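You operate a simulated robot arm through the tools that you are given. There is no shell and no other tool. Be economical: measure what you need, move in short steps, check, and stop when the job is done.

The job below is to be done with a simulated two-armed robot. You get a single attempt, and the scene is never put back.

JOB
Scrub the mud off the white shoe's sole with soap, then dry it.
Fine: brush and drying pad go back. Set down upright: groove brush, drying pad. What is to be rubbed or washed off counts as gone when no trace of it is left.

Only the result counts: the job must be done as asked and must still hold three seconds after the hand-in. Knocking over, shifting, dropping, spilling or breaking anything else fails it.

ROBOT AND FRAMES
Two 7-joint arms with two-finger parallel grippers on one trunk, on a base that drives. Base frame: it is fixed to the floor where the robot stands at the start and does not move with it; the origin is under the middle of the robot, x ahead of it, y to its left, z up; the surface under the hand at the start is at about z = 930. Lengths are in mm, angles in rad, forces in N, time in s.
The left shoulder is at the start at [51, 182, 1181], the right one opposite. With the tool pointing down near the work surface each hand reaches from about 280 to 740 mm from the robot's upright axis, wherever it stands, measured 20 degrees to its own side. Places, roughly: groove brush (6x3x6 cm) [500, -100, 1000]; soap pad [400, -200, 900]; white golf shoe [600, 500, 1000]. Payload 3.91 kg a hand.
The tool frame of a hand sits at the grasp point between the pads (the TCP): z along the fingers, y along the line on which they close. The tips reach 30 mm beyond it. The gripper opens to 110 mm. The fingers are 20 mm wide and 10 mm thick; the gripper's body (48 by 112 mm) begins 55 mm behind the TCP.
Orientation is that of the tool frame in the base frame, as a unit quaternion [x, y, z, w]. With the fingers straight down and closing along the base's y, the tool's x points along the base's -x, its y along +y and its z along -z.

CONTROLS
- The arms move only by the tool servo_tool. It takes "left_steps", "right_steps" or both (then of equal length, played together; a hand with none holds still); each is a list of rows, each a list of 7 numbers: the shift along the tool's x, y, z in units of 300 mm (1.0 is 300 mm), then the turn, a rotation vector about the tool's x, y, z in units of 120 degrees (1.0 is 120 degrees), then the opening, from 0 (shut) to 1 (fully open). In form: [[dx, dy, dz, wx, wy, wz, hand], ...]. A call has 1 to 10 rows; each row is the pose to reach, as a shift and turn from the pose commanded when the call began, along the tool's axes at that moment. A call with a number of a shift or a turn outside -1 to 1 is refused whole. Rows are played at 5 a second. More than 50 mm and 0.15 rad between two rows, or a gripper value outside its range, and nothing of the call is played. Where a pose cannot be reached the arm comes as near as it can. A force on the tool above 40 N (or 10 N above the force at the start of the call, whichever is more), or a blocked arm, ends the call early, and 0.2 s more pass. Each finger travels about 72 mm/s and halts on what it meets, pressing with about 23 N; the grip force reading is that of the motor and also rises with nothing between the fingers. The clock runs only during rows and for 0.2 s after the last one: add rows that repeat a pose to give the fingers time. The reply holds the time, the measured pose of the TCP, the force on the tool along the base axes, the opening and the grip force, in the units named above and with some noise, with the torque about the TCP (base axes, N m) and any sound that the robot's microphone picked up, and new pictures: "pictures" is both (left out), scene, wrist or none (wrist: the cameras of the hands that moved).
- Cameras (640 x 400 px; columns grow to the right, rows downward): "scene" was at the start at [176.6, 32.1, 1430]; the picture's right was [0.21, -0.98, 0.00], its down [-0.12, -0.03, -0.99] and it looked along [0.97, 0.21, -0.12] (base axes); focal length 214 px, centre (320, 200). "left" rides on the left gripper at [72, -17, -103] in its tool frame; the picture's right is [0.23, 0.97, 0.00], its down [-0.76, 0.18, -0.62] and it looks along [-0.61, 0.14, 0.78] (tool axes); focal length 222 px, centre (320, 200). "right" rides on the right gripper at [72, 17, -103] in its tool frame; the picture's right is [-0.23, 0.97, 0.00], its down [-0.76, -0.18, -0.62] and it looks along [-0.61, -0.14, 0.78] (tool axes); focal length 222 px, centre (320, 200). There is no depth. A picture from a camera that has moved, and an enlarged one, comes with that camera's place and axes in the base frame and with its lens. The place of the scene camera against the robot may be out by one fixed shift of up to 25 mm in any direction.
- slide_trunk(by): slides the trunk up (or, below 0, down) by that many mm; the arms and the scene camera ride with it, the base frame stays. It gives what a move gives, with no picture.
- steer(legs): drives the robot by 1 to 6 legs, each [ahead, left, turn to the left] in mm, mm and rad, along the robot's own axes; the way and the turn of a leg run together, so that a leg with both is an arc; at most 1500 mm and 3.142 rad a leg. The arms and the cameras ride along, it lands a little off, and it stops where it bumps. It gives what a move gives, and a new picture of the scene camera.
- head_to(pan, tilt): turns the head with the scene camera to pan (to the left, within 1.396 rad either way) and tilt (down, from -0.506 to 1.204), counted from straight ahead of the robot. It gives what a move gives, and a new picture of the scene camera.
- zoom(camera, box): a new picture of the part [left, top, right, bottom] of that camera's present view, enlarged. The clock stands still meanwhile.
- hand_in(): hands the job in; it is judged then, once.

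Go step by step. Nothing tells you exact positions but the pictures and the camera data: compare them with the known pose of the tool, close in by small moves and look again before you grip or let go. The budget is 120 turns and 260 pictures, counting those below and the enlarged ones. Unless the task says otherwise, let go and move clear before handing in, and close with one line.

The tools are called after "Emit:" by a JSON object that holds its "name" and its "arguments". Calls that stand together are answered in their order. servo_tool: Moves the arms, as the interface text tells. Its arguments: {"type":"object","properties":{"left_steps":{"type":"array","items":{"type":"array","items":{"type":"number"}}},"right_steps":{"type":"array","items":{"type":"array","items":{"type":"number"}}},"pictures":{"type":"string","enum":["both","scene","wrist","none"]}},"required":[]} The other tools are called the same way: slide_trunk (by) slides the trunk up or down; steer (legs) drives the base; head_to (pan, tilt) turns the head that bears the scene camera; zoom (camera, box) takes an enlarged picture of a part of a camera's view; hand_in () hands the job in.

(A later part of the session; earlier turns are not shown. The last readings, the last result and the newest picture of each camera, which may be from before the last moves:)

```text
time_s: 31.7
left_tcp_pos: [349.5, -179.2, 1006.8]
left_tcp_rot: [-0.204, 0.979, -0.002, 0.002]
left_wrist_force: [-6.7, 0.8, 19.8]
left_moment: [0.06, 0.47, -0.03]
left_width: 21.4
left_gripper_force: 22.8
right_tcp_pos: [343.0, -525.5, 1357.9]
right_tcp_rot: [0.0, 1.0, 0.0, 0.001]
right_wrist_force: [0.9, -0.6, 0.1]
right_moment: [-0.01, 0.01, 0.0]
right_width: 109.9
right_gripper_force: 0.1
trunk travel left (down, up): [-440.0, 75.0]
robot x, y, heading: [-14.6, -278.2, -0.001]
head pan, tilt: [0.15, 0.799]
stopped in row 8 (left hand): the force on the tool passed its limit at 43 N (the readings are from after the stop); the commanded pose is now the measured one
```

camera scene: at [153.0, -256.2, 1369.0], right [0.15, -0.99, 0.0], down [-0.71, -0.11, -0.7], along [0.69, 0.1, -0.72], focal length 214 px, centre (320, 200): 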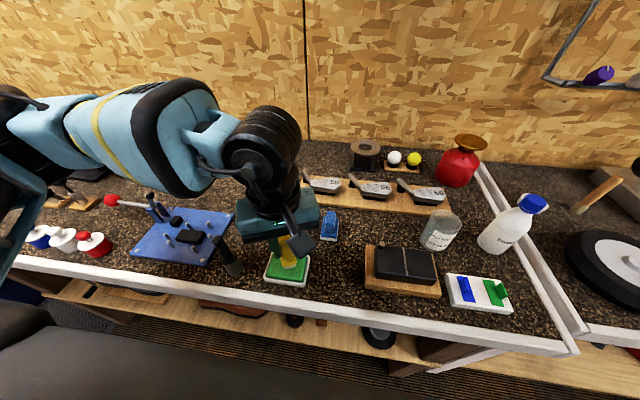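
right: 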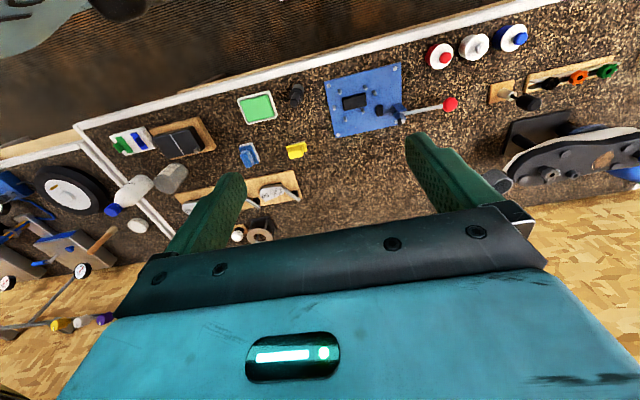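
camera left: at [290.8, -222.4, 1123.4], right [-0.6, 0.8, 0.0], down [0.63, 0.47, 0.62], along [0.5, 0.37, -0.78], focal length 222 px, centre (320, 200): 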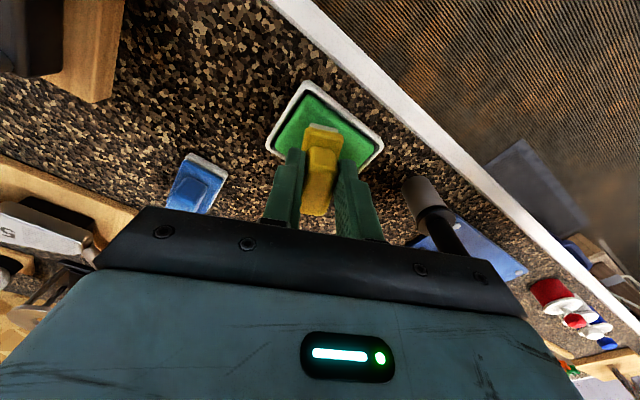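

Contact with good pressure. A small rub, then lift and look.

Emit:
{"name": "servo_tool", "arguments": {"left_steps": [[0.025, 0, 0, 0, 0, 0, 0], [-0.025, 0, 0, 0, 0, 0, 0], [0.025, 0, 0, 0, 0, 0, 0], [-0.025, 0, 0, 0, 0, 0, 0], [0, 0, -0.03, 0, 0, 0, 0], [0, 0, -0.12, 0, 0, 0, 0], [0, 0, -0.25, 0, 0, 0, 0], [0, 0, -0.38, 0, 0, 0, 0]], "pictures": "wrist"}}

Emit:
{"name": "zoom", "arguments": {"camera": "scene", "box": [200, 150, 400, 275]}}

```text
time_s: 33.5
left_tcp_pos: [349.1, -177.0, 1123.4]
left_tcp_rot: [-0.203, 0.979, -0.001, 0.002]
left_wrist_force: [-0.1, 0.1, 0.2]
left_moment: [0.02, 0.01, -0.01]
left_width: 21.4
left_gripper_force: 23.1
left hand out of reach, approached as far as the arm can: row 1, 3
right_tcp_pos: [343.9, -525.3, 1358.3]
right_tcp_rot: [0.0, 1.0, 0.001, 0.002]
right_wrist_force: [-0.8, 0.3, -0.4]
right_moment: [0.02, -0.04, 0.02]
right_width: 109.8
right_gripper_force: 0.0
trunk travel left (down, up): [-440.0, 75.0]
robot x, y, heading: [-13.3, -280.0, 0.001]
head pan, tilt: [0.15, 0.799]
camera left: at [289.8, -220.1, 1225.4], right [-0.6, 0.8, 0.0], down [0.62, 0.47, 0.62], along [0.5, 0.37, -0.78], focal length 222 px, centre (320, 200)
```

left: 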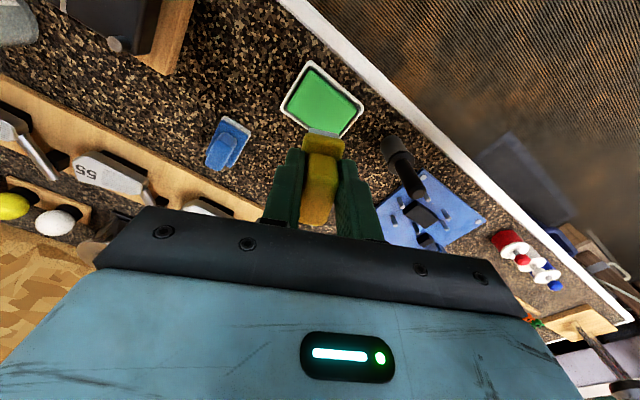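

```text
3.20 times, centred on (300, 212) of scene
camera zoom: at [152.1, -256.7, 1369.2], right [0.15, -0.99, 0.0], down [-0.71, -0.11, -0.7], along [0.69, 0.1, -0.72], focal length 686 px, centre (384, 160)
```

zoom: 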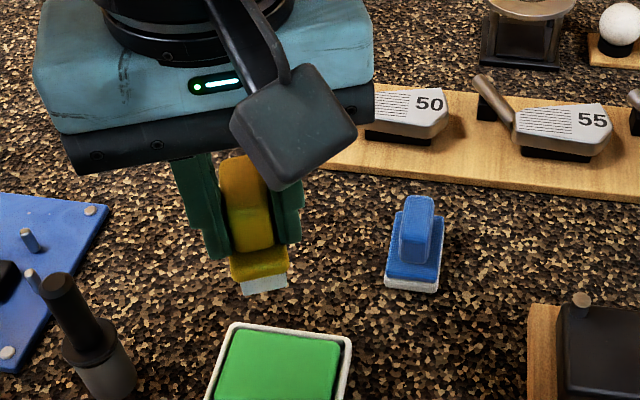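

The brush now looks soaped. I raise the hand and drive left toward the shoe.

Emit:
{"name": "servo_tool", "arguments": {"left_steps": [[0, 0, -0.1, 0, 0, 0, 0], [0, 0, -0.2, 0, 0, 0, 0], [0, 0, -0.3, 0, 0, 0, 0]], "pictures": "none"}}

Emit:
{"name": "steer", "arguments": {"legs": [[0, 480, 0]]}}

Emit:
{"name": "head_to", "arguments": {"pan": 0.65, "tilt": 0.6}}

```text
time_s: 34.3
left_tcp_pos: [358.3, -166.2, 1211.6]
left_tcp_rot: [-0.204, 0.979, -0.002, 0.003]
left_wrist_force: [-0.3, 0.0, -1.0]
left_moment: [-0.02, -0.01, 0.01]
left_width: 21.2
left_gripper_force: 23.8
left hand out of reach, approached as far as the arm can: row 1, 2, 3
right_tcp_pos: [343.1, -526.9, 1358.3]
right_tcp_rot: [0.0, 1.0, 0.0, 0.0]
right_wrist_force: [0.0, -0.6, -0.9]
right_moment: [-0.03, 0.01, 0.01]
right_width: 110.0
right_gripper_force: 0.0
trunk travel left (down, up): [-440.0, 75.0]
robot x, y, heading: [-13.6, -281.5, -0.002]
head pan, tilt: [0.15, 0.799]
```

```text
time_s: 39.1
left_tcp_pos: [359.4, 316.5, 1211.6]
left_tcp_rot: [-0.205, 0.979, -0.001, 0.002]
left_wrist_force: [-0.5, -0.3, -0.2]
left_moment: [-0.01, -0.03, 0.01]
left_width: 21.2
left_gripper_force: 22.9
right_tcp_pos: [344.3, -43.3, 1358.1]
right_tcp_rot: [-0.001, 1.0, -0.001, 0.0]
right_wrist_force: [0.0, 0.3, 0.1]
right_moment: [0.01, 0.02, -0.01]
right_width: 110.3
right_gripper_force: 0.1
trunk travel left (down, up): [-440.0, 75.0]
robot x, y, heading: [-13.3, 199.3, 0.004]
head pan, tilt: [0.15, 0.799]
camera scene: at [151.9, 224.4, 1369.1], right [0.15, -0.99, 0.0], down [-0.71, -0.11, -0.7], along [0.69, 0.11, -0.72], focal length 214 px, centre (320, 200)
```

scene: 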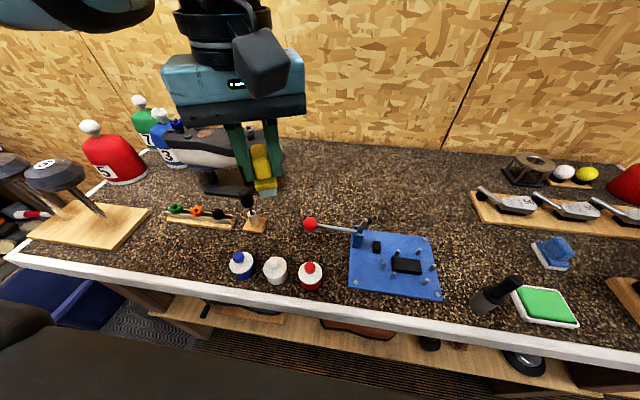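

```text
time_s: 40.0
left_tcp_pos: [360.3, 316.9, 1210.9]
left_tcp_rot: [-0.206, 0.979, -0.002, 0.003]
left_wrist_force: [-0.5, 0.0, -0.5]
left_moment: [-0.01, 0.06, 0.0]
left_width: 21.3
left_gripper_force: 22.5
right_tcp_pos: [344.2, -44.8, 1357.9]
right_tcp_rot: [-0.002, 1.0, 0.001, 0.0]
right_wrist_force: [-0.6, 0.5, 0.3]
right_moment: [0.01, -0.01, 0.01]
right_width: 109.8
right_gripper_force: 0.0
trunk travel left (down, up): [-440.0, 75.0]
robot x, y, heading: [-12.4, 199.1, 0.004]
head pan, tilt: [0.649, 0.6]
camera scene: at [142.4, 265.6, 1386.0], right [0.61, -0.8, 0.0], down [-0.45, -0.34, -0.82], along [0.66, 0.5, -0.57], focal length 214 px, centre (320, 200)
```

scene: 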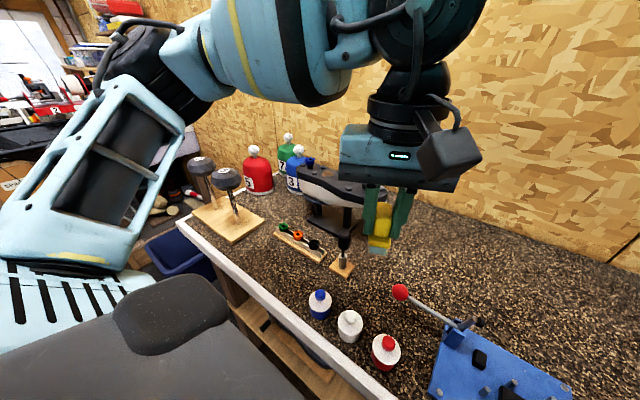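

The shoe centre is around (610, 575). I drive further left so the hand works ahead of its shoulder, then look from the wrist camera.

Emit:
{"name": "steer", "arguments": {"legs": [[0, 170, 0]]}}

Emit:
{"name": "servo_tool", "arguments": {"left_steps": [[0, 0, 0, 0, 0, 0.05, 0], [0, 0, 0, 0, 0, 0.1, 0], [0, 0, 0, 0, 0, 0.15, 0], [0, 0, 0, 0, 0, 0.196, 0]], "pictures": "wrist"}}

```text
time_s: 42.1
left_tcp_pos: [358.9, 484.0, 1210.2]
left_tcp_rot: [-0.205, 0.979, -0.002, 0.003]
left_wrist_force: [0.2, -1.1, -0.8]
left_moment: [-0.02, 0.0, 0.0]
left_width: 21.3
left_gripper_force: 22.9
right_tcp_pos: [344.0, 125.7, 1358.8]
right_tcp_rot: [-0.002, 1.0, 0.001, 0.001]
right_wrist_force: [-0.1, -0.4, -0.1]
right_moment: [0.01, -0.04, 0.03]
right_width: 110.0
right_gripper_force: 0.0
trunk travel left (down, up): [-440.0, 75.0]
robot x, y, heading: [-17.8, 373.0, 0.008]
head pan, tilt: [0.649, 0.6]
camera scene: at [142.0, 435.0, 1386.0], right [0.61, -0.8, 0.0], down [-0.45, -0.34, -0.83], along [0.66, 0.5, -0.56], focal length 214 px, centre (320, 200)
```

scene: 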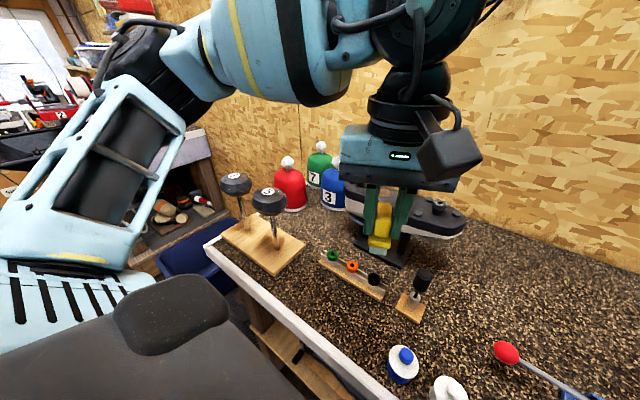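

```text
time_s: 43.1
left_tcp_pos: [358.9, 486.2, 1210.5]
left_tcp_rot: [0.0, 1.0, -0.002, 0.002]
left_wrist_force: [0.4, -0.2, -0.3]
left_moment: [-0.04, -0.01, 0.0]
left_width: 21.5
left_gripper_force: 23.2
right_tcp_pos: [343.2, 125.8, 1358.1]
right_tcp_rot: [-0.001, 1.0, 0.001, 0.001]
right_wrist_force: [-0.2, -0.8, -0.3]
right_moment: [0.03, -0.01, -0.05]
right_width: 110.2
right_gripper_force: 0.1
trunk travel left (down, up): [-440.0, 75.0]
robot x, y, heading: [-14.8, 364.8, 0.004]
head pan, tilt: [0.649, 0.6]
camera left: at [285.9, 469.2, 1313.4], right [-0.23, 0.97, 0.0], down [0.76, 0.18, 0.63], along [0.61, 0.14, -0.78], focal length 222 px, centre (320, 200)
```

left: 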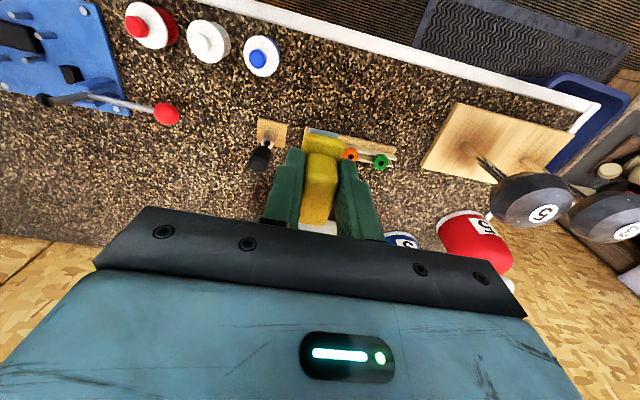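

I move the hand over the shoe while high.

Emit:
{"name": "servo_tool", "arguments": {"left_steps": [[-0.13, 0, 0, 0, 0, 0, 0], [-0.26, 0, 0, 0, 0, 0, 0], [-0.39, 0, 0, 0, 0, 0, 0], [-0.52, 0.05, 0.03, 0, 0, 0, 0], [-0.62, 0.1, 0.06, 0, 0, 0, 0], [-0.67, 0.15, 0.1, 0, 0, 0, 0]], "pictures": "both"}}

```text
time_s: 44.5
left_tcp_pos: [519.4, 576.5, 1172.9]
left_tcp_rot: [-0.001, 1.0, -0.001, 0.002]
left_wrist_force: [0.4, -0.5, -0.6]
left_moment: [-0.02, 0.0, 0.0]
left_width: 21.5
left_gripper_force: 23.4
left hand out of reach, approached as far as the arm can: row 1, 2, 3, 4, 5, 6
right_tcp_pos: [344.3, 126.2, 1357.7]
right_tcp_rot: [-0.001, 1.0, 0.001, -0.001]
right_wrist_force: [0.1, 0.7, -0.5]
right_moment: [-0.01, 0.0, -0.01]
right_width: 109.9
right_gripper_force: 0.0
trunk travel left (down, up): [-440.0, 75.0]
robot x, y, heading: [-12.5, 369.9, -0.005]
head pan, tilt: [0.649, 0.6]
camera scene: at [143.0, 436.6, 1385.7], right [0.61, -0.8, 0.0], down [-0.45, -0.34, -0.82], along [0.66, 0.5, -0.57], focal length 214 px, centre (320, 200)
camera left: at [446.2, 560.4, 1275.3], right [-0.23, 0.97, 0.0], down [0.76, 0.18, 0.63], along [0.61, 0.14, -0.78], focal length 222 px, centre (320, 200)
```

scene: 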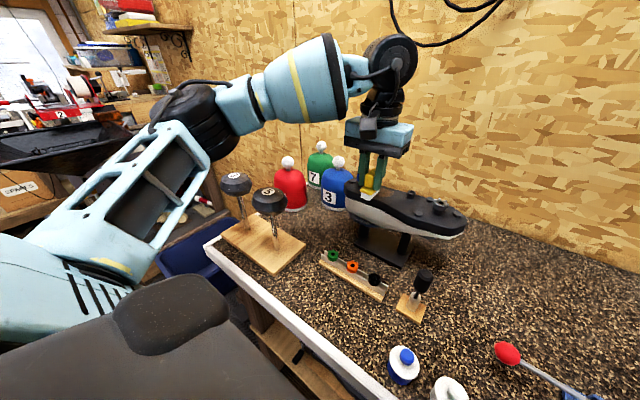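
left: 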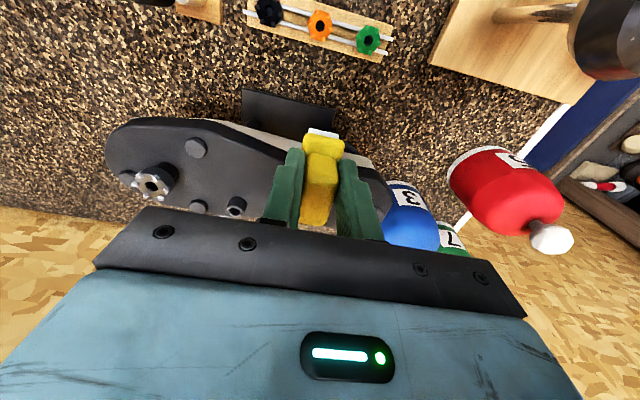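

I zoom on the shoe from the scene camera and the wrist.

Emit:
{"name": "zoom", "arguments": {"camera": "scene", "box": [320, 150, 480, 250]}}

Emit:
{"name": "zoom", "arguments": {"camera": "left", "box": [80, 80, 440, 305]}}

```text
4.00 times, centred on (400, 200) of scene
camera zoom: at [143.0, 436.6, 1385.7], right [0.61, -0.8, 0.0], down [-0.45, -0.34, -0.82], along [0.66, 0.5, -0.57], focal length 858 px, centre (0, 200)
```

zoom: 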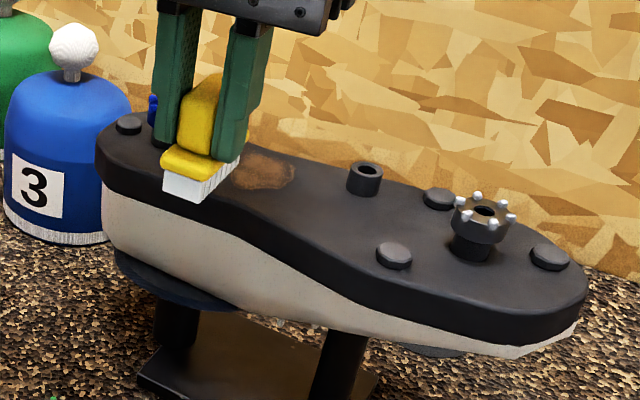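

```text
1.78 times, centred on (260, 192) of left
camera zoom: at [446.2, 560.4, 1275.3], right [-0.23, 0.97, 0.0], down [0.76, 0.18, 0.63], along [0.61, 0.14, -0.78], focal length 395 px, centre (427, 213)
```

zoom: 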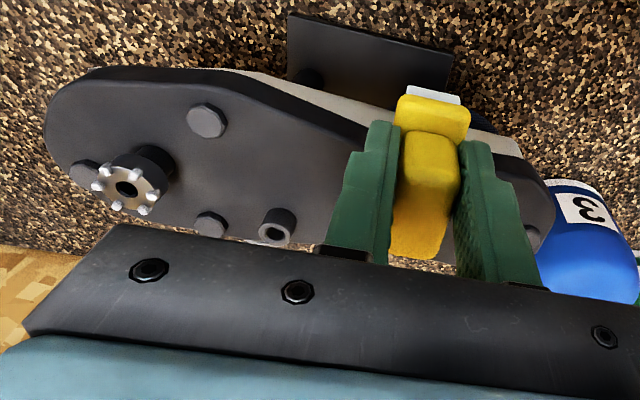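

The sole is at about z≈1107 and the mud around (589, 573). I back the hand off a bit to see the mud and the cleats around it.

Emit:
{"name": "servo_tool", "arguments": {"left_steps": [[0, 0, -0.1, 0, 0, 0, 0], [0.12, 0.1, -0.15, 0, 0, 0, 0], [0.26, 0.2, -0.15, 0, 0, 0, 0], [0.38, 0.3, -0.15, 0, 0, 0, 0]], "pictures": "none"}}

Emit:
{"name": "zoom", "arguments": {"camera": "scene", "box": [320, 150, 480, 250]}}

```text
refused: row 3 steps farther than a row can; nothing moved
```

```text
4.00 times, centred on (400, 200) of scene
camera zoom: at [143.0, 436.6, 1385.7], right [0.61, -0.8, 0.0], down [-0.45, -0.34, -0.82], along [0.66, 0.5, -0.57], focal length 858 px, centre (0, 200)
```

zoom: 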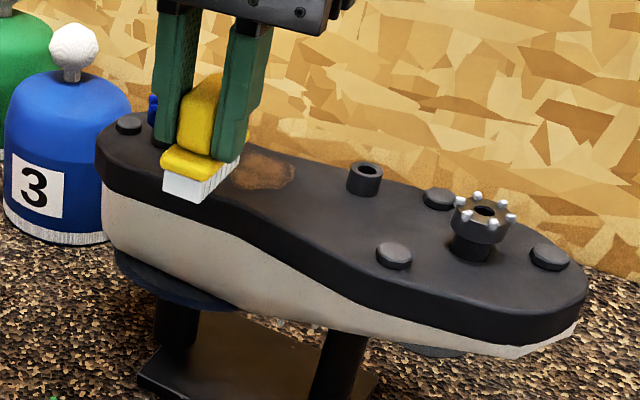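

Emit:
{"name": "servo_tool", "arguments": {"left_steps": [[0, 0, -0.1, 0, 0, 0, 0], [0.1, 0.08, -0.15, 0, 0, 0, 0], [0.2, 0.16, -0.15, 0, 0, 0, 0], [0.3, 0.24, -0.15, 0, 0, 0, 0], [0.4, 0.24, -0.15, 0, 0, 0, 0]], "pictures": "none"}}

Emit:
{"name": "zoom", "arguments": {"camera": "scene", "box": [300, 130, 500, 255]}}

```text
time_s: 45.7
left_tcp_pos: [395.5, 649.4, 1217.8]
left_tcp_rot: [0.0, 1.0, -0.001, 0.003]
left_wrist_force: [0.3, -0.3, -1.4]
left_moment: [0.0, -0.01, -0.02]
left_width: 21.3
left_gripper_force: 23.2
right_tcp_pos: [341.8, 125.3, 1358.7]
right_tcp_rot: [0.0, 1.0, 0.001, 0.001]
right_wrist_force: [0.2, 0.7, 0.4]
right_moment: [0.0, -0.05, -0.01]
right_width: 110.1
right_gripper_force: 0.1
trunk travel left (down, up): [-440.0, 75.0]
robot x, y, heading: [-12.9, 366.4, 0.006]
head pan, tilt: [0.649, 0.6]
```

```text
3.20 times, centred on (400, 192) of scene
camera zoom: at [141.0, 434.9, 1386.1], right [0.61, -0.8, 0.0], down [-0.45, -0.34, -0.83], along [0.66, 0.5, -0.56], focal length 686 px, centre (64, 224)
```

zoom: 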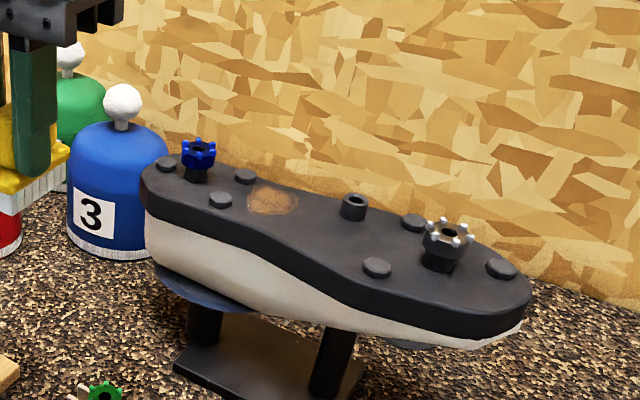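

I see the mud patch (between two small cleats and the sleeve). For more reach I raise the trunk and drive slightly forward.

Emit:
{"name": "slide_trunk", "arguments": {"by": 70}}

Emit:
{"name": "steer", "arguments": {"legs": [[40, 0, 0]]}}

```text
time_s: 46.8
left_tcp_pos: [398.4, 649.4, 1288.3]
left_tcp_rot: [-0.002, 1.0, -0.002, 0.001]
left_wrist_force: [-0.8, 0.1, -1.8]
left_moment: [0.0, -0.02, -0.02]
left_width: 21.2
left_gripper_force: 22.8
right_tcp_pos: [344.9, 125.4, 1425.2]
right_tcp_rot: [-0.002, 1.0, 0.0, -0.002]
right_wrist_force: [0.7, -0.3, -0.4]
right_moment: [0.0, 0.04, 0.01]
right_width: 110.0
right_gripper_force: 0.0
trunk travel left (down, up): [-510.0, 5.0]
robot x, y, heading: [-15.0, 371.0, 0.002]
head pan, tilt: [0.649, 0.6]
```

```text
time_s: 47.7
left_tcp_pos: [432.0, 649.5, 1292.3]
left_tcp_rot: [-0.001, 1.0, -0.002, 0.007]
left_wrist_force: [-0.1, 0.2, -0.7]
left_moment: [-0.01, -0.05, 0.01]
left_width: 21.1
left_gripper_force: 23.3
right_tcp_pos: [377.7, 126.0, 1429.3]
right_tcp_rot: [-0.002, 1.0, 0.0, 0.003]
right_wrist_force: [-1.1, 0.3, 0.2]
right_moment: [0.01, -0.06, 0.0]
right_width: 110.0
right_gripper_force: 0.1
trunk travel left (down, up): [-510.0, 5.0]
robot x, y, heading: [26.3, 369.4, 0.007]
head pan, tilt: [0.649, 0.6]
camera scene: at [99.3, 435.2, 1468.6], right [0.61, -0.79, 0.0], down [-0.45, -0.34, -0.83], along [0.66, 0.5, -0.56], focal length 214 px, centre (320, 200)
```

scene: 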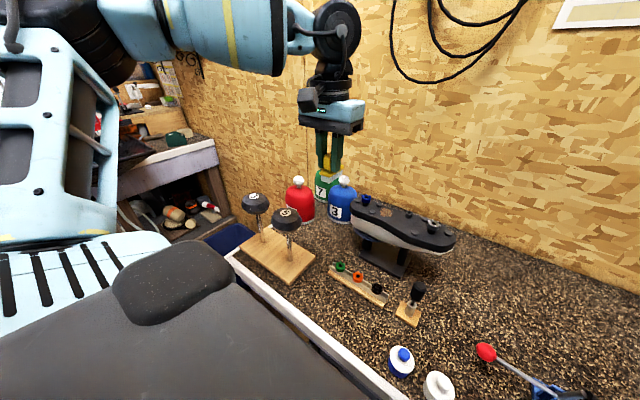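

The readings hint at slight contact of the robot with the bench; I back off a little and then move the hand forward above the shoe.

Emit:
{"name": "steer", "arguments": {"legs": [[-15, 0, 0]]}}

Emit:
{"name": "servo_tool", "arguments": {"left_steps": [[-0.12, -0.06, 0, 0, 0, 0, 0], [-0.24, -0.12, 0, 0, 0, 0, 0], [-0.36, -0.18, 0.05, 0, 0, 0, 0], [-0.48, -0.2, 0.1, 0, 0, 0, 0], [-0.58, -0.22, 0.2, 0, 0, 0, 0], [-0.66, -0.22, 0.3, 0, 0, 0, 0]], "pictures": "both"}}

```text
time_s: 48.5
left_tcp_pos: [427.2, 650.6, 1287.8]
left_tcp_rot: [-0.002, 1.0, -0.002, 0.0]
left_wrist_force: [0.0, 0.6, -1.3]
left_moment: [-0.01, 0.05, 0.01]
left_width: 21.3
left_gripper_force: 22.9
right_tcp_pos: [374.8, 126.5, 1425.8]
right_tcp_rot: [-0.001, 1.0, 0.0, -0.002]
right_wrist_force: [0.9, 0.0, -0.9]
right_moment: [0.03, 0.04, -0.05]
right_width: 109.7
right_gripper_force: 0.0
trunk travel left (down, up): [-510.0, 5.0]
robot x, y, heading: [4.6, 369.4, 0.002]
head pan, tilt: [0.649, 0.6]
camera scene: at [95.6, 435.1, 1467.1], right [0.61, -0.79, 0.0], down [-0.45, -0.34, -0.82], along [0.65, 0.5, -0.57], focal length 214 px, centre (320, 200)
```

scene: 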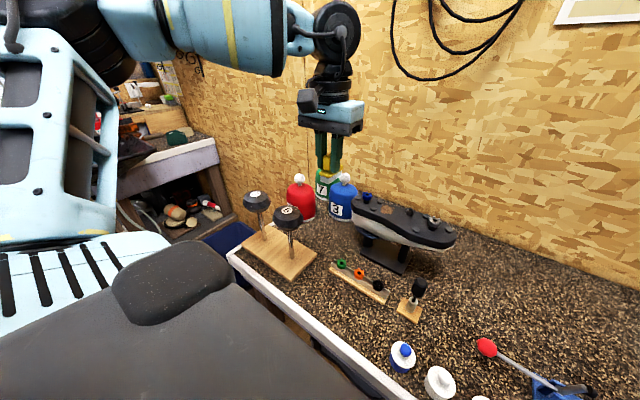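

```text
time_s: 49.9
left_tcp_pos: [561.3, 618.8, 1195.4]
left_tcp_rot: [-0.002, 1.0, -0.003, 0.003]
left_wrist_force: [-0.3, -0.7, -0.6]
left_moment: [-0.04, 0.05, 0.0]
left_width: 21.3
left_gripper_force: 23.2
left hand out of reach, approached as far as the arm can: row 3, 4, 5, 6
right_tcp_pos: [369.5, 126.8, 1425.7]
right_tcp_rot: [-0.001, 1.0, 0.0, -0.002]
right_wrist_force: [-0.6, -0.1, -0.9]
right_moment: [0.0, 0.03, 0.0]
right_width: 110.0
right_gripper_force: 0.1
trunk travel left (down, up): [-510.0, 5.0]
robot x, y, heading: [7.1, 368.9, 0.004]
head pan, tilt: [0.649, 0.6]
camera scene: at [92.3, 435.6, 1467.6], right [0.61, -0.79, 0.0], down [-0.45, -0.34, -0.82], along [0.65, 0.5, -0.57], focal length 214 px, centre (320, 200)
camera left: at [487.5, 602.8, 1297.9], right [-0.23, 0.97, -0.01], down [0.76, 0.18, 0.63], along [0.61, 0.14, -0.78], focal length 222 px, centre (320, 200)
```

scene: 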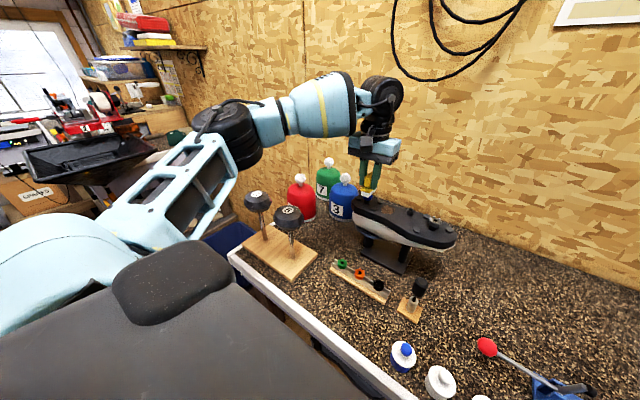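
left: 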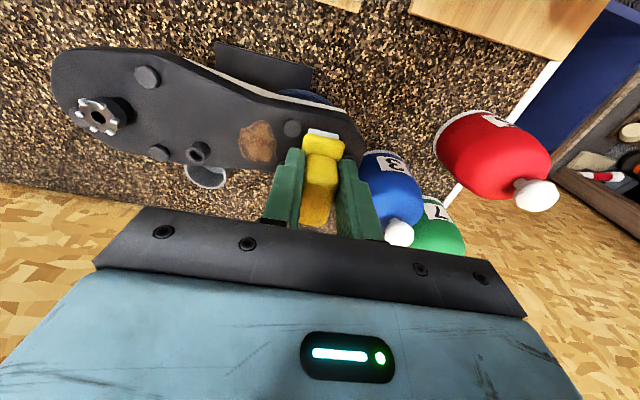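

From two wrist views I triangulate the sole at z≈1085 and the mud centre at about (595, 560). I move above it, still clear.

Emit:
{"name": "servo_tool", "arguments": {"left_steps": [[-0.04, -0.1, 0, 0, 0, 0, 0], [-0.08, -0.2, 0, 0, 0, 0, 0], [-0.113, -0.197, 0.02, 0, 0, 0, 0], [-0.113, -0.197, 0.05, 0, 0, 0, 0]], "pictures": "wrist"}}

Emit:
{"name": "zoom", "arguments": {"camera": "scene", "box": [320, 150, 480, 250]}}

```text
time_s: 50.9
left_tcp_pos: [546.4, 596.5, 1177.8]
left_tcp_rot: [-0.002, 1.0, -0.002, 0.003]
left_wrist_force: [-0.1, 0.1, -1.0]
left_moment: [0.01, 0.01, 0.01]
left_width: 21.1
left_gripper_force: 23.0
left hand out of reach, approached as far as the arm can: row 1, 2, 3, 4
right_tcp_pos: [368.5, 126.4, 1427.5]
right_tcp_rot: [-0.002, 1.0, 0.0, 0.0]
right_wrist_force: [0.0, -0.7, 0.9]
right_moment: [-0.04, -0.01, 0.02]
right_width: 110.1
right_gripper_force: 0.1
trunk travel left (down, up): [-510.0, 5.0]
robot x, y, heading: [11.9, 366.5, 0.003]
head pan, tilt: [0.649, 0.6]
camera left: at [473.3, 579.3, 1280.5], right [-0.23, 0.97, -0.01], down [0.76, 0.18, 0.63], along [0.61, 0.14, -0.78], focal length 222 px, centre (320, 200)
```

left: 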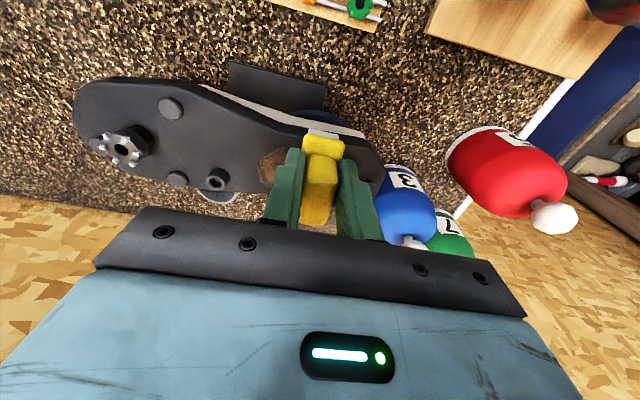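

```text
4.00 times, centred on (400, 200) of scene
camera zoom: at [90.5, 435.2, 1467.8], right [0.61, -0.79, 0.0], down [-0.45, -0.34, -0.82], along [0.66, 0.5, -0.57], focal length 858 px, centre (0, 200)
```

zoom: 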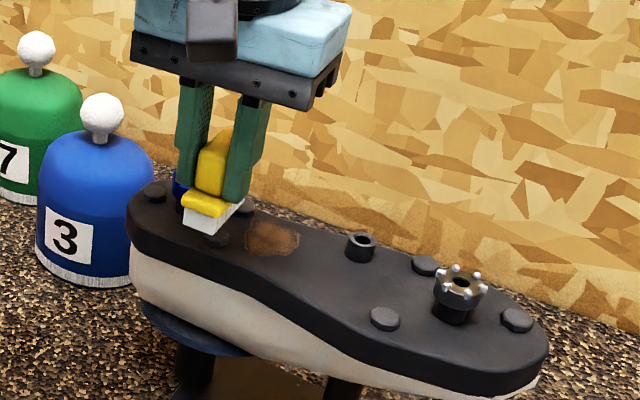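

The reach is short; I found no actual bump, so I drive forward 50 mm more with the hand kept high.

Emit:
{"name": "steer", "arguments": {"legs": [[50, 0, 0]]}}

Emit:
{"name": "servo_tool", "arguments": {"left_steps": [[0, -0.06, 0, 0, 0, 0, 0], [0, -0.12, 0, 0, 0, 0, 0], [0, -0.12, 0, 0, 0, 0, 0]], "pictures": "wrist"}}

```text
time_s: 51.8
left_tcp_pos: [595.1, 596.7, 1181.6]
left_tcp_rot: [-0.002, 1.0, -0.003, 0.005]
left_wrist_force: [0.1, -0.5, 0.2]
left_moment: [-0.01, -0.01, -0.02]
left_width: 21.4
left_gripper_force: 22.8
right_tcp_pos: [415.3, 126.1, 1429.7]
right_tcp_rot: [-0.003, 1.0, 0.001, 0.003]
right_wrist_force: [-0.5, 0.3, 0.6]
right_moment: [-0.02, 0.0, 0.02]
right_width: 109.9
right_gripper_force: 0.1
trunk travel left (down, up): [-510.0, 5.0]
robot x, y, heading: [61.3, 366.1, 0.006]
head pan, tilt: [0.649, 0.6]
camera scene: at [137.4, 435.3, 1468.4], right [0.61, -0.79, 0.0], down [-0.45, -0.34, -0.83], along [0.66, 0.5, -0.56], focal length 214 px, centre (320, 200)
```

scene: 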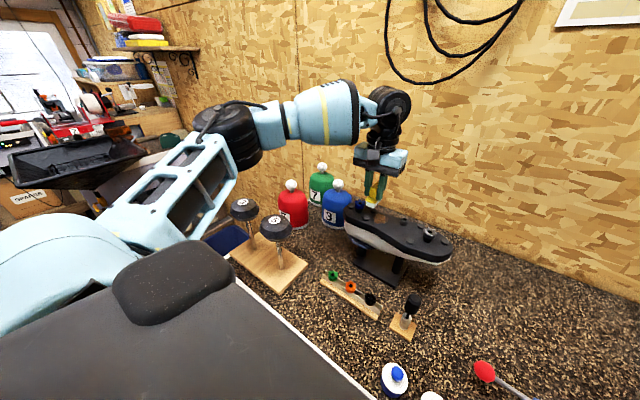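

```text
time_s: 52.6
left_tcp_pos: [581.9, 575.5, 1176.0]
left_tcp_rot: [-0.003, 1.0, -0.002, 0.003]
left_wrist_force: [0.1, 0.2, -0.5]
left_moment: [0.01, -0.01, -0.03]
left_width: 21.3
left_gripper_force: 22.9
left hand out of reach, approached as far as the arm can: row 1, 2, 3
right_tcp_pos: [419.4, 126.5, 1427.7]
right_tcp_rot: [-0.002, 1.0, -0.001, 0.0]
right_wrist_force: [1.5, 0.5, 0.3]
right_moment: [0.01, 0.01, -0.02]
right_width: 110.0
right_gripper_force: 0.0
trunk travel left (down, up): [-510.0, 5.0]
robot x, y, heading: [60.1, 370.5, 0.002]
head pan, tilt: [0.649, 0.6]
camera left: at [508.5, 559.7, 1279.0], right [-0.23, 0.97, -0.01], down [0.76, 0.18, 0.63], along [0.61, 0.14, -0.78], focal length 222 px, centre (320, 200)
```

left: 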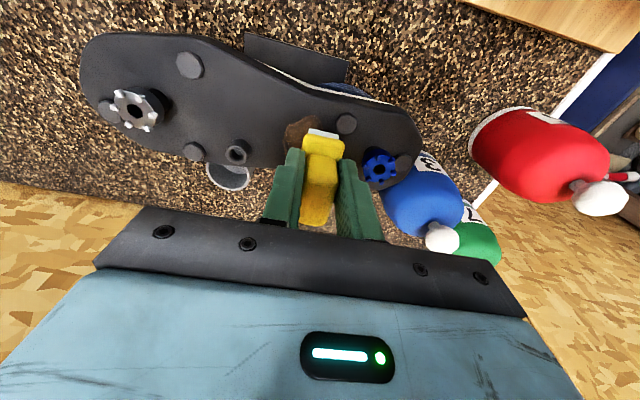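

I shift the base a bit forward-right to give the arm slack, then place the brush over the mud.

Emit:
{"name": "steer", "arguments": {"legs": [[20, -45, 0]]}}

Emit:
{"name": "servo_tool", "arguments": {"left_steps": [[0, 0.04, 0, 0, 0, 0, 0], [0.02, 0.08, 0, 0, 0, 0, 0], [0.02, 0.1, 0, 0, 0, 0, 0]], "pictures": "wrist"}}

Emit:
{"name": "zoom", "arguments": {"camera": "scene", "box": [320, 150, 480, 250]}}

```text
time_s: 53.6
left_tcp_pos: [601.4, 534.1, 1176.6]
left_tcp_rot: [-0.002, 1.0, -0.003, 0.004]
left_wrist_force: [-0.4, 0.0, 1.1]
left_moment: [-0.01, 0.01, -0.01]
left_width: 21.2
left_gripper_force: 23.2
right_tcp_pos: [439.0, 84.4, 1427.7]
right_tcp_rot: [-0.003, 1.0, -0.001, 0.002]
right_wrist_force: [-1.7, -0.5, -0.7]
right_moment: [-0.02, 0.0, 0.0]
right_width: 110.3
right_gripper_force: 0.0
trunk travel left (down, up): [-510.0, 5.0]
robot x, y, heading: [78.4, 326.7, 0.001]
head pan, tilt: [0.649, 0.6]
camera scene: at [161.1, 393.3, 1467.8], right [0.61, -0.79, 0.0], down [-0.45, -0.34, -0.82], along [0.66, 0.5, -0.57], focal length 214 px, centre (320, 200)
```

scene: 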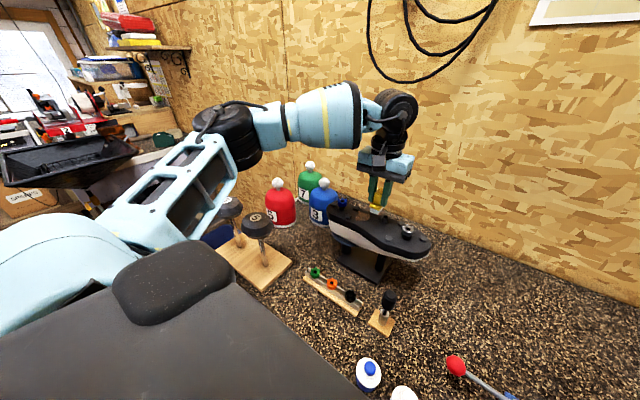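

```text
time_s: 54.5
left_tcp_pos: [595.4, 563.9, 1177.4]
left_tcp_rot: [-0.003, 1.0, -0.003, 0.004]
left_wrist_force: [0.6, 0.3, 0.2]
left_moment: [0.03, 0.03, -0.04]
left_width: 21.5
left_gripper_force: 23.0
right_tcp_pos: [439.0, 84.1, 1427.0]
right_tcp_rot: [-0.002, 1.0, 0.0, 0.001]
right_wrist_force: [0.2, 0.4, -0.4]
right_moment: [-0.01, -0.03, 0.03]
right_width: 110.1
right_gripper_force: 0.1
trunk travel left (down, up): [-510.0, 5.0]
robot x, y, heading: [82.2, 326.8, 0.006]
head pan, tilt: [0.649, 0.6]
camera left: at [522.6, 547.2, 1279.3], right [-0.23, 0.97, -0.01], down [0.76, 0.18, 0.63], along [0.61, 0.14, -0.78], focal length 222 px, centre (320, 200)
```

left: 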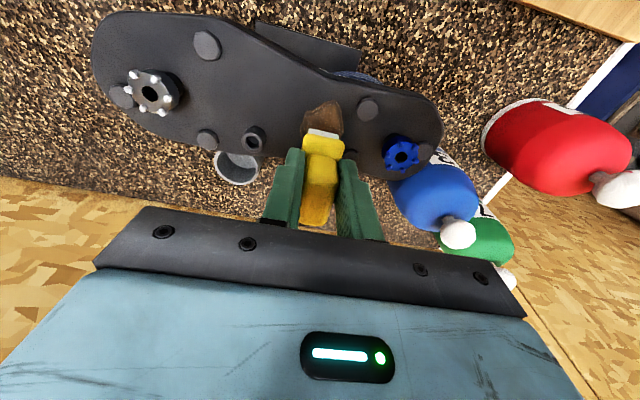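

```text
4.00 times, centred on (400, 200) of scene
camera zoom: at [161.5, 392.9, 1467.8], right [0.61, -0.79, 0.0], down [-0.45, -0.34, -0.83], along [0.66, 0.5, -0.56], focal length 858 px, centre (0, 200)
```

zoom: 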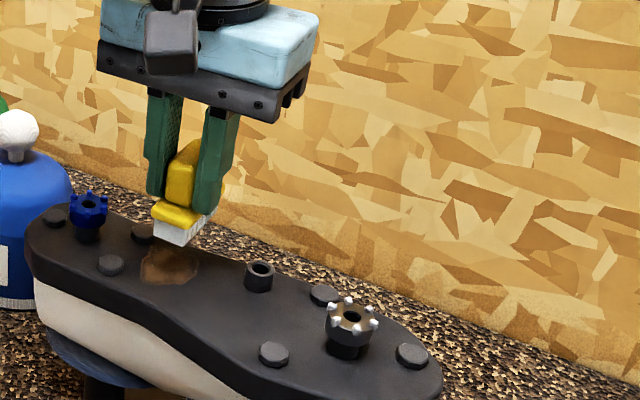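

The brush is above the mud. I descend slowly to contact.

Emit:
{"name": "servo_tool", "arguments": {"left_steps": [[0, 0, 0.03, 0, 0, 0, 0], [0, 0, 0.05, 0, 0, 0, 0], [0, 0, 0.06, 0, 0, 0, 0], [0, 0, 0.065, 0, 0, 0, 0], [0, 0, 0.07, 0, 0, 0, 0], [0, 0, 0.075, 0, 0, 0, 0]], "pictures": "wrist"}}

Emit:
{"name": "zoom", "arguments": {"camera": "scene", "box": [320, 150, 480, 250]}}

```text
time_s: 55.9
left_tcp_pos: [595.3, 563.8, 1154.7]
left_tcp_rot: [-0.001, 1.0, -0.003, 0.003]
left_wrist_force: [-1.3, -0.3, -0.1]
left_moment: [-0.03, 0.02, 0.0]
left_width: 21.4
left_gripper_force: 22.7
right_tcp_pos: [439.1, 83.7, 1427.8]
right_tcp_rot: [-0.002, 1.0, 0.0, 0.0]
right_wrist_force: [0.5, 0.7, 0.2]
right_moment: [-0.03, 0.04, -0.03]
right_width: 110.3
right_gripper_force: 0.0
trunk travel left (down, up): [-510.0, 5.0]
robot x, y, heading: [81.0, 324.6, 0.002]
head pan, tilt: [0.649, 0.6]
camera left: at [522.3, 547.5, 1256.8], right [-0.23, 0.97, -0.01], down [0.76, 0.18, 0.63], along [0.61, 0.14, -0.78], focal length 222 px, centre (320, 200)
```

left: 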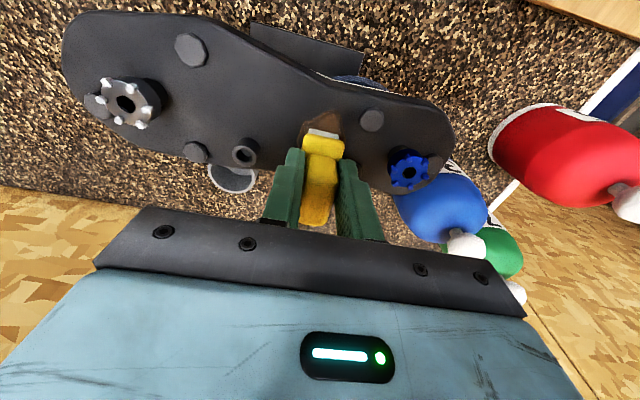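

```text
4.00 times, centred on (400, 200) of scene
camera zoom: at [161.3, 393.0, 1467.8], right [0.61, -0.79, 0.0], down [-0.45, -0.34, -0.83], along [0.66, 0.5, -0.56], focal length 858 px, centre (0, 200)
```

zoom: 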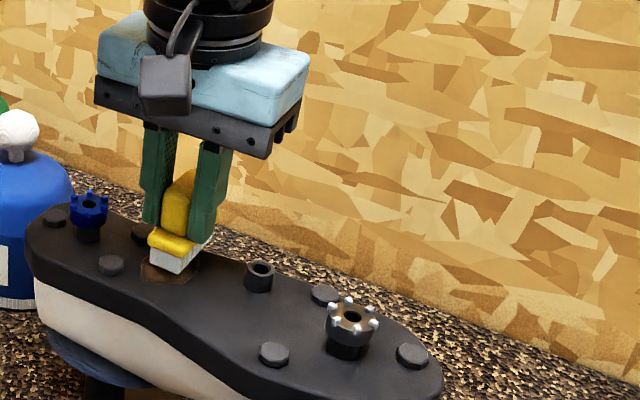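

The brush sits ~13 mm off-centre in the hand, so I shift 13 mm back and descend to contact.

Emit:
{"name": "servo_tool", "arguments": {"left_steps": [[0.043, 0, 0, 0, 0, 0, 0], [0.043, 0, 0.01, 0, 0, 0, 0], [0.043, 0, 0.015, 0, 0, 0, 0], [0.043, 0, 0.02, 0, 0, 0, 0], [0.043, 0, 0.024, 0, 0, 0, 0], [0.043, 0, 0.028, 0, 0, 0, 0], [0.043, 0, 0.032, 0, 0, 0, 0]], "pictures": "wrist"}}

```text
time_s: 57.5
left_tcp_pos: [582.9, 562.9, 1150.2]
left_tcp_rot: [-0.002, 1.0, -0.003, 0.008]
left_wrist_force: [2.1, 5.6, 22.7]
left_moment: [0.35, 0.16, -0.07]
left_width: 21.2
left_gripper_force: 22.6
right_tcp_pos: [436.8, 83.8, 1429.4]
right_tcp_rot: [-0.002, 1.0, 0.0, 0.002]
right_wrist_force: [-0.6, 0.6, -0.6]
right_moment: [-0.02, -0.01, -0.02]
right_width: 110.0
right_gripper_force: 0.0
trunk travel left (down, up): [-510.0, 5.0]
robot x, y, heading: [81.3, 327.2, 0.003]
head pan, tilt: [0.649, 0.6]
camera left: at [508.4, 547.0, 1250.6], right [-0.23, 0.97, -0.01], down [0.75, 0.19, 0.63], along [0.62, 0.14, -0.77], focal length 222 px, centre (320, 200)
```

left: 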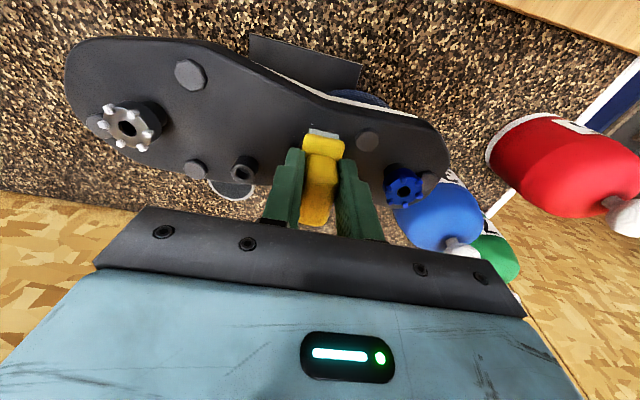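

Contact at about 20 N. I scrub in y and x.

Emit:
{"name": "servo_tool", "arguments": {"left_steps": [[0, -0.025, -0.002, 0, 0, 0, 0], [0, 0.02, -0.002, 0, 0, 0, 0], [0, -0.025, -0.002, 0, 0, 0, 0], [0, 0.02, -0.002, 0, 0, 0, 0], [0.02, 0.0, -0.002, 0, 0, 0, 0], [-0.04, 0.0, -0.002, 0, 0, 0, 0], [0.02, -0.025, -0.002, 0, 0, 0, 0], [-0.04, 0.02, -0.002, 0, 0, 0, 0], [0, -0.03, -0.002, 0, 0, 0, 0], [0, 0.02, -0.002, 0, 0, 0, 0]], "pictures": "wrist"}}

```text
time_s: 58.8
left_tcp_pos: [583.7, 561.2, 1148.0]
left_tcp_rot: [-0.002, 1.0, -0.003, 0.003]
left_wrist_force: [-5.5, 2.8, 17.6]
left_moment: [0.25, 0.41, 0.01]
left_width: 21.3
left_gripper_force: 22.9
right_tcp_pos: [437.9, 84.5, 1427.1]
right_tcp_rot: [-0.003, 1.0, -0.001, 0.0]
right_wrist_force: [0.2, -0.3, 0.2]
right_moment: [0.03, 0.02, 0.02]
right_width: 110.1
right_gripper_force: 0.0
trunk travel left (down, up): [-510.0, 5.0]
robot x, y, heading: [82.0, 328.9, 0.007]
head pan, tilt: [0.649, 0.6]
stopped in row 6 (left hand): the force on the tool passed its limit at 44 N (the readings are from after the stop); the commanded pose is now the measured one
camera left: at [509.3, 545.4, 1251.0], right [-0.23, 0.97, -0.01], down [0.76, 0.18, 0.63], along [0.61, 0.14, -0.78], focal length 222 px, centre (320, 200)
```

left: 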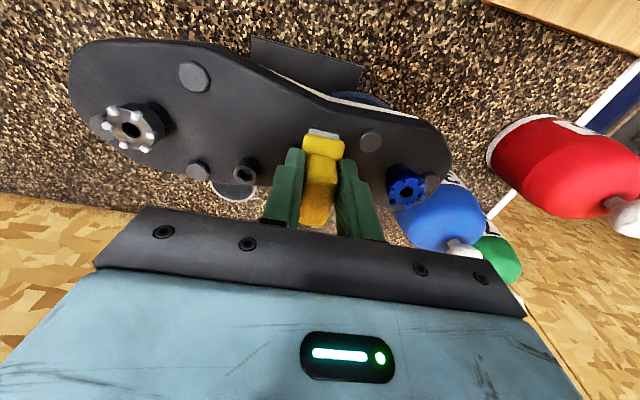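

I ease off 1.5 mm and keep scrubbing with smaller steps.

Emit:
{"name": "servo_tool", "arguments": {"left_steps": [[0, -0.01, -0.005, 0, 0, 0, 0], [0, -0.022, -0.005, 0, 0, 0, 0], [0, -0.005, -0.005, 0, 0, 0, 0], [0, 0.012, -0.005, 0, 0, 0, 0], [0, 0.024, -0.005, 0, 0, 0, 0], [0, 0.01, -0.005, 0, 0, 0, 0], [0, -0.008, -0.005, 0, 0, 0, 0], [0, -0.025, -0.005, 0, 0, 0, 0], [0, -0.005, -0.005, 0, 0, 0, 0], [0, 0.015, -0.005, 0, 0, 0, 0]], "pictures": "none"}}

Emit:
{"name": "servo_tool", "arguments": {"left_steps": [[-0.015, 0.0, 0, 0, 0, 0, 0], [-0.03, -0.01, 0, 0, 0, 0, 0], [-0.03, -0.03, 0, 0, 0, 0, 0], [-0.015, -0.04, 0, 0, 0, 0, 0], [0, -0.04, 0, 0, 0, 0, 0], [0.015, -0.03, 0, 0, 0, 0, 0], [0.02, -0.01, 0, 0, 0, 0, 0], [0.02, 0.01, 0, 0, 0, 0, 0], [0, 0.0, 0, 0, 0, 0, 0], [0, -0.01, 0, 0, 0, 0, 0]], "pictures": "none"}}

Emit:
{"name": "servo_tool", "arguments": {"left_steps": [[0, 0, -0.05, 0, 0, 0, 0], [0, 0, -0.1, 0, 0, 0, 0], [-0.05, 0.1, -0.13, 0, 0, 0, 0], [-0.05, 0.22, -0.13, 0, 0, 0, 0], [-0.05, 0.32, -0.13, 0, 0, 0, 0]], "pictures": "wrist"}}

Emit:
{"name": "zoom", "arguments": {"camera": "scene", "box": [320, 150, 480, 250]}}

```text
time_s: 61.0
left_tcp_pos: [583.7, 566.4, 1148.3]
left_tcp_rot: [-0.001, 1.0, -0.003, 0.001]
left_wrist_force: [0.2, -0.6, 6.1]
left_moment: [-0.09, -0.03, -0.04]
left_width: 21.4
left_gripper_force: 22.9
right_tcp_pos: [439.8, 83.1, 1427.6]
right_tcp_rot: [-0.002, 1.0, 0.0, 0.002]
right_wrist_force: [-0.6, -0.6, -0.1]
right_moment: [-0.01, 0.01, 0.01]
right_width: 110.0
right_gripper_force: 0.1
trunk travel left (down, up): [-510.0, 5.0]
robot x, y, heading: [83.8, 328.0, 0.006]
head pan, tilt: [0.649, 0.6]
```

```text
time_s: 63.2
left_tcp_pos: [583.1, 564.1, 1149.1]
left_tcp_rot: [-0.002, 1.0, -0.003, 0.004]
left_wrist_force: [-0.2, 3.9, 12.1]
left_moment: [0.29, 0.12, -0.08]
left_width: 20.9
left_gripper_force: 22.8
right_tcp_pos: [439.2, 85.4, 1428.1]
right_tcp_rot: [-0.002, 1.0, -0.001, 0.001]
right_wrist_force: [-0.5, 0.3, 0.3]
right_moment: [0.03, 0.0, 0.0]
right_width: 109.9
right_gripper_force: 0.1
trunk travel left (down, up): [-510.0, 5.0]
robot x, y, heading: [82.5, 326.1, 0.002]
head pan, tilt: [0.649, 0.6]
```

```text
time_s: 64.4
left_tcp_pos: [599.9, 659.1, 1188.3]
left_tcp_rot: [-0.002, 1.0, -0.003, 0.003]
left_wrist_force: [-0.5, -0.1, -0.7]
left_moment: [0.02, -0.01, 0.02]
left_width: 21.3
left_gripper_force: 22.8
right_tcp_pos: [439.3, 84.8, 1427.7]
right_tcp_rot: [-0.004, 1.0, 0.0, 0.001]
right_wrist_force: [0.1, 0.2, 0.5]
right_moment: [-0.02, -0.03, -0.03]
right_width: 109.8
right_gripper_force: 0.0
trunk travel left (down, up): [-510.0, 5.0]
robot x, y, heading: [80.8, 327.8, 0.001]
head pan, tilt: [0.649, 0.6]
camera left: at [526.9, 643.9, 1291.0], right [-0.23, 0.97, -0.01], down [0.76, 0.18, 0.63], along [0.61, 0.14, -0.78], focal length 222 px, centre (320, 200)
```

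left: 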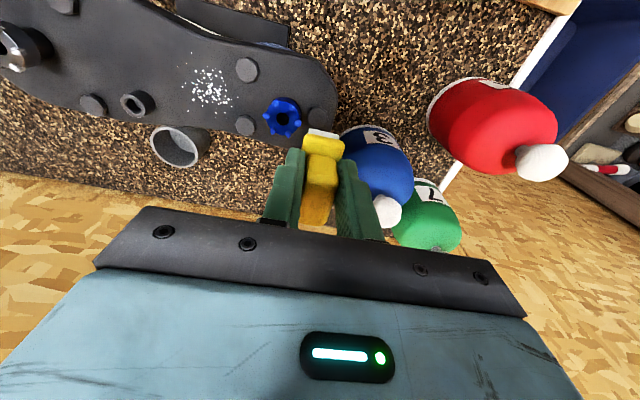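

```text
4.00 times, centred on (400, 200) of scene
camera zoom: at [161.4, 393.7, 1467.8], right [0.61, -0.79, 0.0], down [-0.45, -0.34, -0.82], along [0.66, 0.5, -0.57], focal length 858 px, centre (0, 200)
```

zoom: 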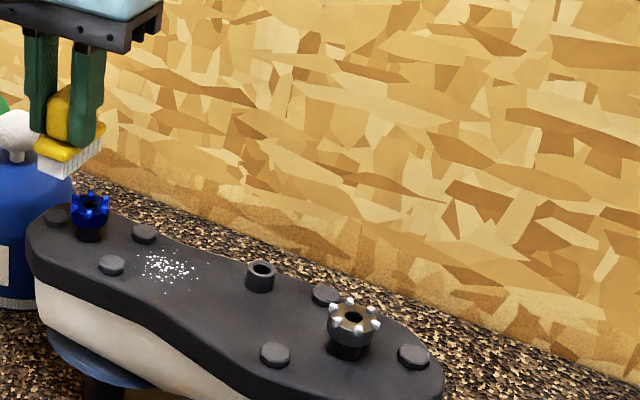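

The mud is replaced by white suds. I zoom closely for any mud left.

Emit:
{"name": "zoom", "arguments": {"camera": "left", "box": [160, 45, 256, 105]}}

Emit:
{"name": "zoom", "arguments": {"camera": "scene", "box": [340, 200, 388, 230]}}

```text
6.67 times, centred on (208, 75) of left
camera zoom: at [526.9, 643.9, 1291.0], right [-0.23, 0.97, -0.01], down [0.76, 0.18, 0.63], along [0.61, 0.14, -0.78], focal length 1481 px, centre (1067, 1033)
```

zoom: 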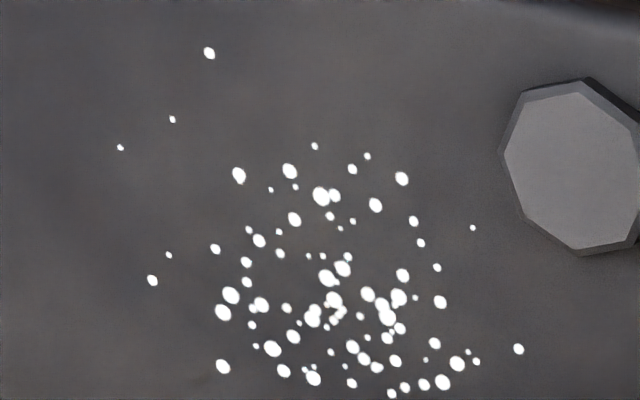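

```text
13.33 times, centred on (364, 215) of scene
camera zoom: at [161.4, 393.7, 1467.8], right [0.61, -0.79, 0.0], down [-0.45, -0.34, -0.82], along [0.66, 0.5, -0.57], focal length 2860 px, centre (-267, 0)
```

zoom: 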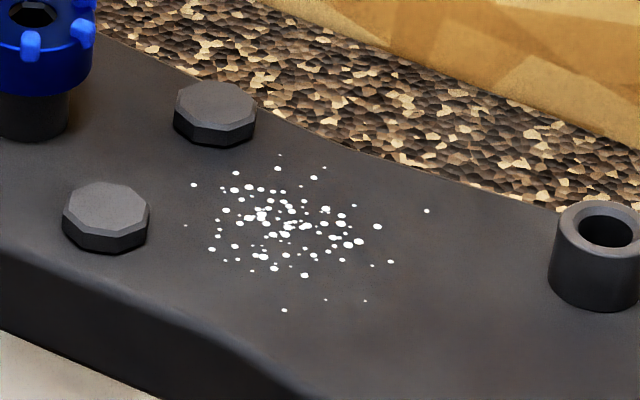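

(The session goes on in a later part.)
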